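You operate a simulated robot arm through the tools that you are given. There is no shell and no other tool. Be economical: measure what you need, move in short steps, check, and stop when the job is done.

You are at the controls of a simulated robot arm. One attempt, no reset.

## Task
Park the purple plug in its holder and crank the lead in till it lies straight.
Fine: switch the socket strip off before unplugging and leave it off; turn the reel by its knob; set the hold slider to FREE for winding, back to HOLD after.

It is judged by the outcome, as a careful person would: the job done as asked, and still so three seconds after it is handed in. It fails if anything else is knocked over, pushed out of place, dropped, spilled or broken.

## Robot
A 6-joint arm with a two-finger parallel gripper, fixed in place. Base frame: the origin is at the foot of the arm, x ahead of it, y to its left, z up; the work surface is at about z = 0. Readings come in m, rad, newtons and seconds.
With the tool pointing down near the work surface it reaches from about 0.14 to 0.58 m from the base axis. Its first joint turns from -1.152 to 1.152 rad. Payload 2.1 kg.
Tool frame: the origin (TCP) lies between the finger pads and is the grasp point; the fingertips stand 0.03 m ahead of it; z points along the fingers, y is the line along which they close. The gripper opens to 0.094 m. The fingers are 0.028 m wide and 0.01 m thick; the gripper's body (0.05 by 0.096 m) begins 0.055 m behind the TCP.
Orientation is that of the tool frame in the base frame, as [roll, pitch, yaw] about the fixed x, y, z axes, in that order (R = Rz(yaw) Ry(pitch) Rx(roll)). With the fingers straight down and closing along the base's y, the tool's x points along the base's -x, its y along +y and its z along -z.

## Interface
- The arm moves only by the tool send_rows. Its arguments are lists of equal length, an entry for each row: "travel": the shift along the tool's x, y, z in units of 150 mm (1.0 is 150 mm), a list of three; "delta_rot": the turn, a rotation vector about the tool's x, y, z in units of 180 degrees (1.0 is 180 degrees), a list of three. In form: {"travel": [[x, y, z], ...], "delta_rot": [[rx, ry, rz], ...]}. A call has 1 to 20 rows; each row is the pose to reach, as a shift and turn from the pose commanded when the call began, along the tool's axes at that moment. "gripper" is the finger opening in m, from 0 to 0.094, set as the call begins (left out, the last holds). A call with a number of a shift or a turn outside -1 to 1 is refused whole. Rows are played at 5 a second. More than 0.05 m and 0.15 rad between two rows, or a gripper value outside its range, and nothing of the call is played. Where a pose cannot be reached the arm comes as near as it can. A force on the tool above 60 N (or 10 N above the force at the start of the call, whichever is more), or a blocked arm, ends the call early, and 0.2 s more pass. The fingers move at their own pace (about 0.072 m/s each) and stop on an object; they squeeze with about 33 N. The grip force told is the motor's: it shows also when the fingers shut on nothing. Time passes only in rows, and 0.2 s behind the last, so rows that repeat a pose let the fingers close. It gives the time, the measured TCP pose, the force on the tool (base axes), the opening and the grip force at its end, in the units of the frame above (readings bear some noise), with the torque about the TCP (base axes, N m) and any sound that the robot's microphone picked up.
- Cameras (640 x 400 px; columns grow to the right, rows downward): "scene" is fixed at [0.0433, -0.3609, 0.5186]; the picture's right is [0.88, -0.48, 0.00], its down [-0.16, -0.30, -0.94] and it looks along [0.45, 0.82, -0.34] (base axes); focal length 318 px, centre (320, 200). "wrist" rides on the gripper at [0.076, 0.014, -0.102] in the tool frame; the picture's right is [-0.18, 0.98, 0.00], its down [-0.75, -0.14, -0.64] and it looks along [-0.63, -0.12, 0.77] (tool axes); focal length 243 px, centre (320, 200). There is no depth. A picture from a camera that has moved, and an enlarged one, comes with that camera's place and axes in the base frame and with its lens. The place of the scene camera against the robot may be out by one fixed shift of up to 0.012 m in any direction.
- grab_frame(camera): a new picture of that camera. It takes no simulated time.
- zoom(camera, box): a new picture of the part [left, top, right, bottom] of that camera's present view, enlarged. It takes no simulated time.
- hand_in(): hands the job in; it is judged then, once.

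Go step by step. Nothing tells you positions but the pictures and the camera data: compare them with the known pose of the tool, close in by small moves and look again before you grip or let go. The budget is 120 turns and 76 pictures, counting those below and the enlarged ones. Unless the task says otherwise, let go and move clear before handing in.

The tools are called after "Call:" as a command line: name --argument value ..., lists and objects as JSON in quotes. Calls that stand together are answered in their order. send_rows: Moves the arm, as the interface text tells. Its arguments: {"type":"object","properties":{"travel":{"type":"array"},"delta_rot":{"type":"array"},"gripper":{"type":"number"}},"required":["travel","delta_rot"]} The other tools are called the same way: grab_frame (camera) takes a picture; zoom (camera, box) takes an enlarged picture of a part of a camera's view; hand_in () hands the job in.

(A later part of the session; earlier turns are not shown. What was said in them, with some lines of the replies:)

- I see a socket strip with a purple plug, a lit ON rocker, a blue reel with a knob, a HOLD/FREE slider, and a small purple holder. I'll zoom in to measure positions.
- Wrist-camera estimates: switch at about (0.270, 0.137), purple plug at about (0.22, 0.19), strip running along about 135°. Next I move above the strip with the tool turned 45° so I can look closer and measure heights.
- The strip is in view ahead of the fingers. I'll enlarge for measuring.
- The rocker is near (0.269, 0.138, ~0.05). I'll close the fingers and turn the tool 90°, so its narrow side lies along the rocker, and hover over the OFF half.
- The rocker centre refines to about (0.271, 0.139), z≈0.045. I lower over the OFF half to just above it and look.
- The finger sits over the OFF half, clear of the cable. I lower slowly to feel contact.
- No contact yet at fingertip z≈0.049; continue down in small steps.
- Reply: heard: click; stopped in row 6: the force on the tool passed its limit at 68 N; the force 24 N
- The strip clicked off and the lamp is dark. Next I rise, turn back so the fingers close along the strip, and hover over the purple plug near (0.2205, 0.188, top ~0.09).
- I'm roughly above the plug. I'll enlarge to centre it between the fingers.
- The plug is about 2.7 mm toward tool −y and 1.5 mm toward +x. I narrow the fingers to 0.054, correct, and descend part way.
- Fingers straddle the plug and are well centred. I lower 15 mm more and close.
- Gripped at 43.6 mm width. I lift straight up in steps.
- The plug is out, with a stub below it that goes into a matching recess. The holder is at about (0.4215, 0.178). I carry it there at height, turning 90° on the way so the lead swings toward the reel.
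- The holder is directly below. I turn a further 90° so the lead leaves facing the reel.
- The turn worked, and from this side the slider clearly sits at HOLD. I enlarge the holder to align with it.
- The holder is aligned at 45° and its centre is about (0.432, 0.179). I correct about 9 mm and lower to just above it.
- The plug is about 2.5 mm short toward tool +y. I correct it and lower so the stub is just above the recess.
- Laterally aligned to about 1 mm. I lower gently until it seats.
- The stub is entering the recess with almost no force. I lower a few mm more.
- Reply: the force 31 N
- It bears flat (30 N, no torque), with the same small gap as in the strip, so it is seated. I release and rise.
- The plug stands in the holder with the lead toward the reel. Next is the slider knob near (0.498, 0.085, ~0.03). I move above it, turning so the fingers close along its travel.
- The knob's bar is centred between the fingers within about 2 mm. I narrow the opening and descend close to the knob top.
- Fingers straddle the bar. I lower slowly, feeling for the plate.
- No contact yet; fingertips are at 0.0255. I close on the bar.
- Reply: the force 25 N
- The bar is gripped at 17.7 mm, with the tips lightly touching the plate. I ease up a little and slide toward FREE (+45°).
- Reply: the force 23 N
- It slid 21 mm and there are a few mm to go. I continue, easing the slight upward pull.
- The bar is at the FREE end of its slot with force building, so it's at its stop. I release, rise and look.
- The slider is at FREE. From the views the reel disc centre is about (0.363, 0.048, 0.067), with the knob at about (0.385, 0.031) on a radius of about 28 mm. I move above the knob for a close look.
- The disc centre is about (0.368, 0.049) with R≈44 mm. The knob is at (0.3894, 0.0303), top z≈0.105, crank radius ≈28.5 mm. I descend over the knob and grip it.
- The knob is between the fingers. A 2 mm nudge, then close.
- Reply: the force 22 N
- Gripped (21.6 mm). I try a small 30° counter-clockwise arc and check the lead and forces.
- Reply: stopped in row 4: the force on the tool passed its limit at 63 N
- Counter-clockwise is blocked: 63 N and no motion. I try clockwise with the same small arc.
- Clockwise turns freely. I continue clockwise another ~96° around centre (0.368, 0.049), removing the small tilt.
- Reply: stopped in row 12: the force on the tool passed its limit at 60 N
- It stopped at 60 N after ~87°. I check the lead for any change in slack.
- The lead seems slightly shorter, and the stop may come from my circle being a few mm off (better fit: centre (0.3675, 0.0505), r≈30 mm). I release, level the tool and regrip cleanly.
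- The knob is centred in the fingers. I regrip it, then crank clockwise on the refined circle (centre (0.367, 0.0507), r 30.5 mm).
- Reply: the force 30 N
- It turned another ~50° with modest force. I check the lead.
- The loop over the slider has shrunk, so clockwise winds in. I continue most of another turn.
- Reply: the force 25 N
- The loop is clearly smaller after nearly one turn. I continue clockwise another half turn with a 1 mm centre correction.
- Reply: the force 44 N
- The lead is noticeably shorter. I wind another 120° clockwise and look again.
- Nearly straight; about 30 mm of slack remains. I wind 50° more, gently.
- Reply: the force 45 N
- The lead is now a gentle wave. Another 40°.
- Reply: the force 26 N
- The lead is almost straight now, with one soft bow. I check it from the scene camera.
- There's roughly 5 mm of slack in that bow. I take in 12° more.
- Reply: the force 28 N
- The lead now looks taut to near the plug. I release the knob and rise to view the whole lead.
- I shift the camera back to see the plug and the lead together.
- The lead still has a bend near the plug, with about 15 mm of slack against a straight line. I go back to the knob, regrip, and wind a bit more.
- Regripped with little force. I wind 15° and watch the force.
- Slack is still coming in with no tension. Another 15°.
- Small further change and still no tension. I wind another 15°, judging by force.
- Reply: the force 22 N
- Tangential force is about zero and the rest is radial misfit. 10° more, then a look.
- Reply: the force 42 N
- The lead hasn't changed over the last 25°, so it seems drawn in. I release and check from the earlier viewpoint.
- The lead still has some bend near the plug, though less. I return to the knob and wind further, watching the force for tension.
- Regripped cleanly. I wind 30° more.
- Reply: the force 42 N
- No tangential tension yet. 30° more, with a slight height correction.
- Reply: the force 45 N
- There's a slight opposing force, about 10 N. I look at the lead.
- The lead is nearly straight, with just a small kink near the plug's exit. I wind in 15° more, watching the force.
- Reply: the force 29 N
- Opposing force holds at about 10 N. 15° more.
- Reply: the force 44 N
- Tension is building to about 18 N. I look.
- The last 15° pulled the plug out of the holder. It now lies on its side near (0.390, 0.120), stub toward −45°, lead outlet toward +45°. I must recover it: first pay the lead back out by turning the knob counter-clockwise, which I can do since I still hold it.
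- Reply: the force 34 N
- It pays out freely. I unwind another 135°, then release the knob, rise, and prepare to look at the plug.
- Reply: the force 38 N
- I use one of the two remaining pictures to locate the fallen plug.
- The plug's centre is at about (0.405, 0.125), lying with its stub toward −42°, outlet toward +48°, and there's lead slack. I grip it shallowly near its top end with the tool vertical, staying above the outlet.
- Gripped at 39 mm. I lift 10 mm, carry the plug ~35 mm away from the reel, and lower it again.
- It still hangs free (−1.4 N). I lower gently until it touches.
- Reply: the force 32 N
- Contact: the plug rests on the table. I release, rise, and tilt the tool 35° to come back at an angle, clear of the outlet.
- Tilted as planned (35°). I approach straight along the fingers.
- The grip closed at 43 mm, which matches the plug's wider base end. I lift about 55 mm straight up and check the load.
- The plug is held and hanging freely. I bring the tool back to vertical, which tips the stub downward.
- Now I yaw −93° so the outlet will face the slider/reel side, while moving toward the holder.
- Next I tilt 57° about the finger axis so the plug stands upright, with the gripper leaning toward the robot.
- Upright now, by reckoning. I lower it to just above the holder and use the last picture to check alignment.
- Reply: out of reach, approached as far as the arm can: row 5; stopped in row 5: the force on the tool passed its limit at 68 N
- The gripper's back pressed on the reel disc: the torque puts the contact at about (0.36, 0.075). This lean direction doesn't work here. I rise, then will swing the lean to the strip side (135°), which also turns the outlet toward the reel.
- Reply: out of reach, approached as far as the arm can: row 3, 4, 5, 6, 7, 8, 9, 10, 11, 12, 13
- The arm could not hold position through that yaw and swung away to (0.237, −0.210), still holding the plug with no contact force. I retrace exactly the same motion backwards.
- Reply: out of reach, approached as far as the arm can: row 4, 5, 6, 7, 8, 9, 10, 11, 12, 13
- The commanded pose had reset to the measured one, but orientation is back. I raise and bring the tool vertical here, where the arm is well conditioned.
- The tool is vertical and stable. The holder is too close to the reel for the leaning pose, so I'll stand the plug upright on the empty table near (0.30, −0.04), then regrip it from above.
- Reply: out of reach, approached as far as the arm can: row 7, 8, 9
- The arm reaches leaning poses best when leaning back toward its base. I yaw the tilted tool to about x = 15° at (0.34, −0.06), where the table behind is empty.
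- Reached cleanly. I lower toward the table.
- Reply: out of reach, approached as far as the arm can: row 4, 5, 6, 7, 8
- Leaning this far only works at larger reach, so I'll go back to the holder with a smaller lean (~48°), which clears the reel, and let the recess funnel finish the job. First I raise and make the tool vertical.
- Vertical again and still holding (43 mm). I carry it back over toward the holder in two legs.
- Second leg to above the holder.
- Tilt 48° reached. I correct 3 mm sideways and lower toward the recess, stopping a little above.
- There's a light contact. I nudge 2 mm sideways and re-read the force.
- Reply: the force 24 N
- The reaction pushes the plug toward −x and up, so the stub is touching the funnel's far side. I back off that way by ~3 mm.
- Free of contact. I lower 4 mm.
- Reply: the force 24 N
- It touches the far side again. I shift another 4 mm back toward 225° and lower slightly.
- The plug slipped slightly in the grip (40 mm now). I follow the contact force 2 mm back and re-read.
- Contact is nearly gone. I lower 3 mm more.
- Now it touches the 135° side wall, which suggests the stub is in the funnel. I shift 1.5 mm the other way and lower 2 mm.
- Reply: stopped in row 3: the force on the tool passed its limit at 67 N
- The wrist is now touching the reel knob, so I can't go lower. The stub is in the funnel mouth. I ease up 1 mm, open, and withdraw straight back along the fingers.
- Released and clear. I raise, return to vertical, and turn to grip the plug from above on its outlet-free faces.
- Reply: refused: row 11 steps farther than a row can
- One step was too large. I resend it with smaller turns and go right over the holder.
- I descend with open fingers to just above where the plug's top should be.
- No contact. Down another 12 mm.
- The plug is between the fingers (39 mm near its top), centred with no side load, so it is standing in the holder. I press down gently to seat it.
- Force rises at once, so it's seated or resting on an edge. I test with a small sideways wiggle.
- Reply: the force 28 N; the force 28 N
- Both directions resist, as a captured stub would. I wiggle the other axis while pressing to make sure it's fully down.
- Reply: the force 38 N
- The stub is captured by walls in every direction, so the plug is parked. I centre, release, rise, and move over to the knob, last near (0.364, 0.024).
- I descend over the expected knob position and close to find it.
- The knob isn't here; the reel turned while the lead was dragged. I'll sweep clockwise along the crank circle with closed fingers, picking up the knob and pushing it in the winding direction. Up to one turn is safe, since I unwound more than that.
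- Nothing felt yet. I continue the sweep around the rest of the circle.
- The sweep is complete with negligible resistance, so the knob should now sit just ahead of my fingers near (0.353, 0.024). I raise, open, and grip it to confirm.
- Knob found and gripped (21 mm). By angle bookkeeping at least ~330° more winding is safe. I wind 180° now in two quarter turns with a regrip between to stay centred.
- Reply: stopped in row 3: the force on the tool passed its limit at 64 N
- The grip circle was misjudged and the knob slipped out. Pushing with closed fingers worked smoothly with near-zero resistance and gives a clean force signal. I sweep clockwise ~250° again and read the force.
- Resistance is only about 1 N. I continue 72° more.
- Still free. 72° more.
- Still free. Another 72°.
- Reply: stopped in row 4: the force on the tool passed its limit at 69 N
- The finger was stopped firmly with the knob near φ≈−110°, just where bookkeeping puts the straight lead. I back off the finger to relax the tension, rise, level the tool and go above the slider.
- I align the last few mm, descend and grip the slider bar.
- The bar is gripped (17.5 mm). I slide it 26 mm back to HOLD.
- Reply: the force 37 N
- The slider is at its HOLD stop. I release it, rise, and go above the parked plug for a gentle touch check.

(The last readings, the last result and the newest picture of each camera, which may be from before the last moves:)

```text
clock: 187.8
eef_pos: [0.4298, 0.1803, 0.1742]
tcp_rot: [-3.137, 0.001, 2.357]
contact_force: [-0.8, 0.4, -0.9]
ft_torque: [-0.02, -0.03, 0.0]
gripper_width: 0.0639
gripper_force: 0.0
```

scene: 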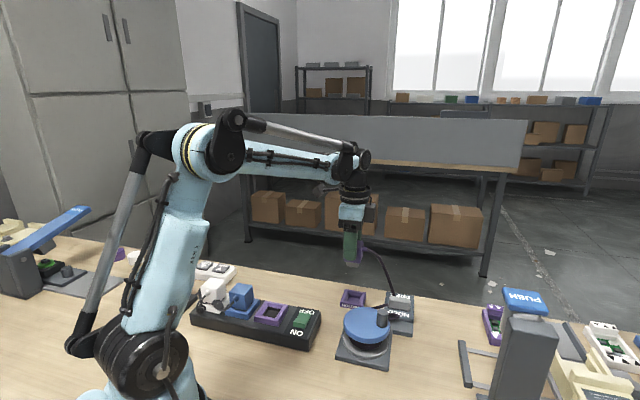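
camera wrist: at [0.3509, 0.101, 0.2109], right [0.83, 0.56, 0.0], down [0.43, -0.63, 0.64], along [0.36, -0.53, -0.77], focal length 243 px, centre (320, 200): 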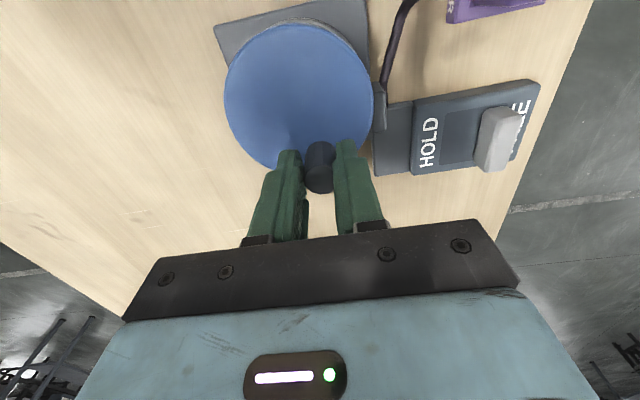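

I descend around the plug and close lightly to check it is still there.

Call:
send_rows --travel '[[0, 0, 0.15], [0, 0, 0.3], [0, 0, 0.45], [0, 0, 0.56], [0, 0, 0.63], [0, 0, 0.687]]' --delta_rot '[[0, 0, 0], [0, 0, 0], [0, 0, 0], [0, 0, 0], [0, 0, 0], [0, 0, 0]]'

Call:
send_rows --travel '[[0, 0, 0], [0, 0, 0], [0, 0, 0], [0, 0, 0]]' --delta_rot '[[0, 0, 0], [0, 0, 0], [0, 0, 0], [0, 0, 0]]' --gripper 0.03

```text
clock: 189.2
eef_pos: [0.43, 0.1797, 0.0716]
tcp_rot: [-3.138, 0.001, 2.357]
contact_force: [0.3, -0.6, 0.1]
ft_torque: [0.02, 0.01, 0.02]
gripper_width: 0.0641
gripper_force: 0.0
```

```text
clock: 190.2
eef_pos: [0.4309, 0.1787, 0.0724]
tcp_rot: [-3.138, 0.0, 2.358]
contact_force: [-1.4, -1.9, 0.6]
ft_torque: [-0.06, 0.07, -0.06]
gripper_width: 0.0391
gripper_force: 33.0
```

The plug is still there, upright and centred (39 mm). A light press to seat it, then I open and rise clear.

Call:
send_rows --travel '[[0, 0, 0.008], [0, 0, 0.012], [0, 0, 0.004]]' --delta_rot '[[0, 0, 0], [0, 0, 0], [0, 0, 0]]'

Call:
send_rows --travel '[[0, 0, 0], [0, 0, 0], [0, 0, 0], [0, 0, -0.1], [0, 0, -0.3], [0, 0, -0.55], [0, 0, -0.8], [0, 0, -0.9]]' --delta_rot '[[0, 0, 0], [0, 0, 0], [0, 0, 0], [0, 0, 0], [0, 0, 0], [0, 0, 0], [0, 0, 0], [0, 0, 0]]' --gripper 0.062

```text
clock: 191.0
eef_pos: [0.4295, 0.1784, 0.0709]
tcp_rot: [-3.138, 0.001, 2.357]
contact_force: [-6.1, -4.7, 15.7]
ft_torque: [-0.21, 0.22, -0.01]
gripper_width: 0.0389
gripper_force: 33.4
```

```text
clock: 192.8
eef_pos: [0.4305, 0.1822, 0.2079]
tcp_rot: [-3.137, 0.003, 2.359]
contact_force: [0.3, 0.7, -0.3]
ft_torque: [-0.03, -0.03, 0.0]
gripper_width: 0.062
gripper_force: 0.0
5 turns are left
```

The arm is clear. By touch, the plug is upright in the holder and the slider is at its HOLD stop. The strip clicked off earlier and I haven't touched it since, so I hand the job in.

Call:
hand_in

```text
The job is handed in.
```

I handed the job in with the plug in its holder, the strip off and the slider at HOLD, but I could not confirm by eye that the lead lies straight. I had used all my pictures by then. I wound until the knob stopped firmly, at about the angle where the lead had looked nearly straight earlier, then eased off.

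- **Pulled plug out once:** while winding I over-tightened the lead, which pulled the plug out of the holder onto the table. I put it back mostly by touch. A final grip found it upright and centred, and I take it to be fully seated.
- **Unplanned swing and knocks:** during the recovery the arm swung away across the table with the plug, and the wrist pressed on the reel twice, at about 67 N each time. I felt nothing else get hit, but I could not check by picture.
- **Pushed the knob:** I turned the last part of the winding by pushing the knob with closed fingers instead of gripping it.
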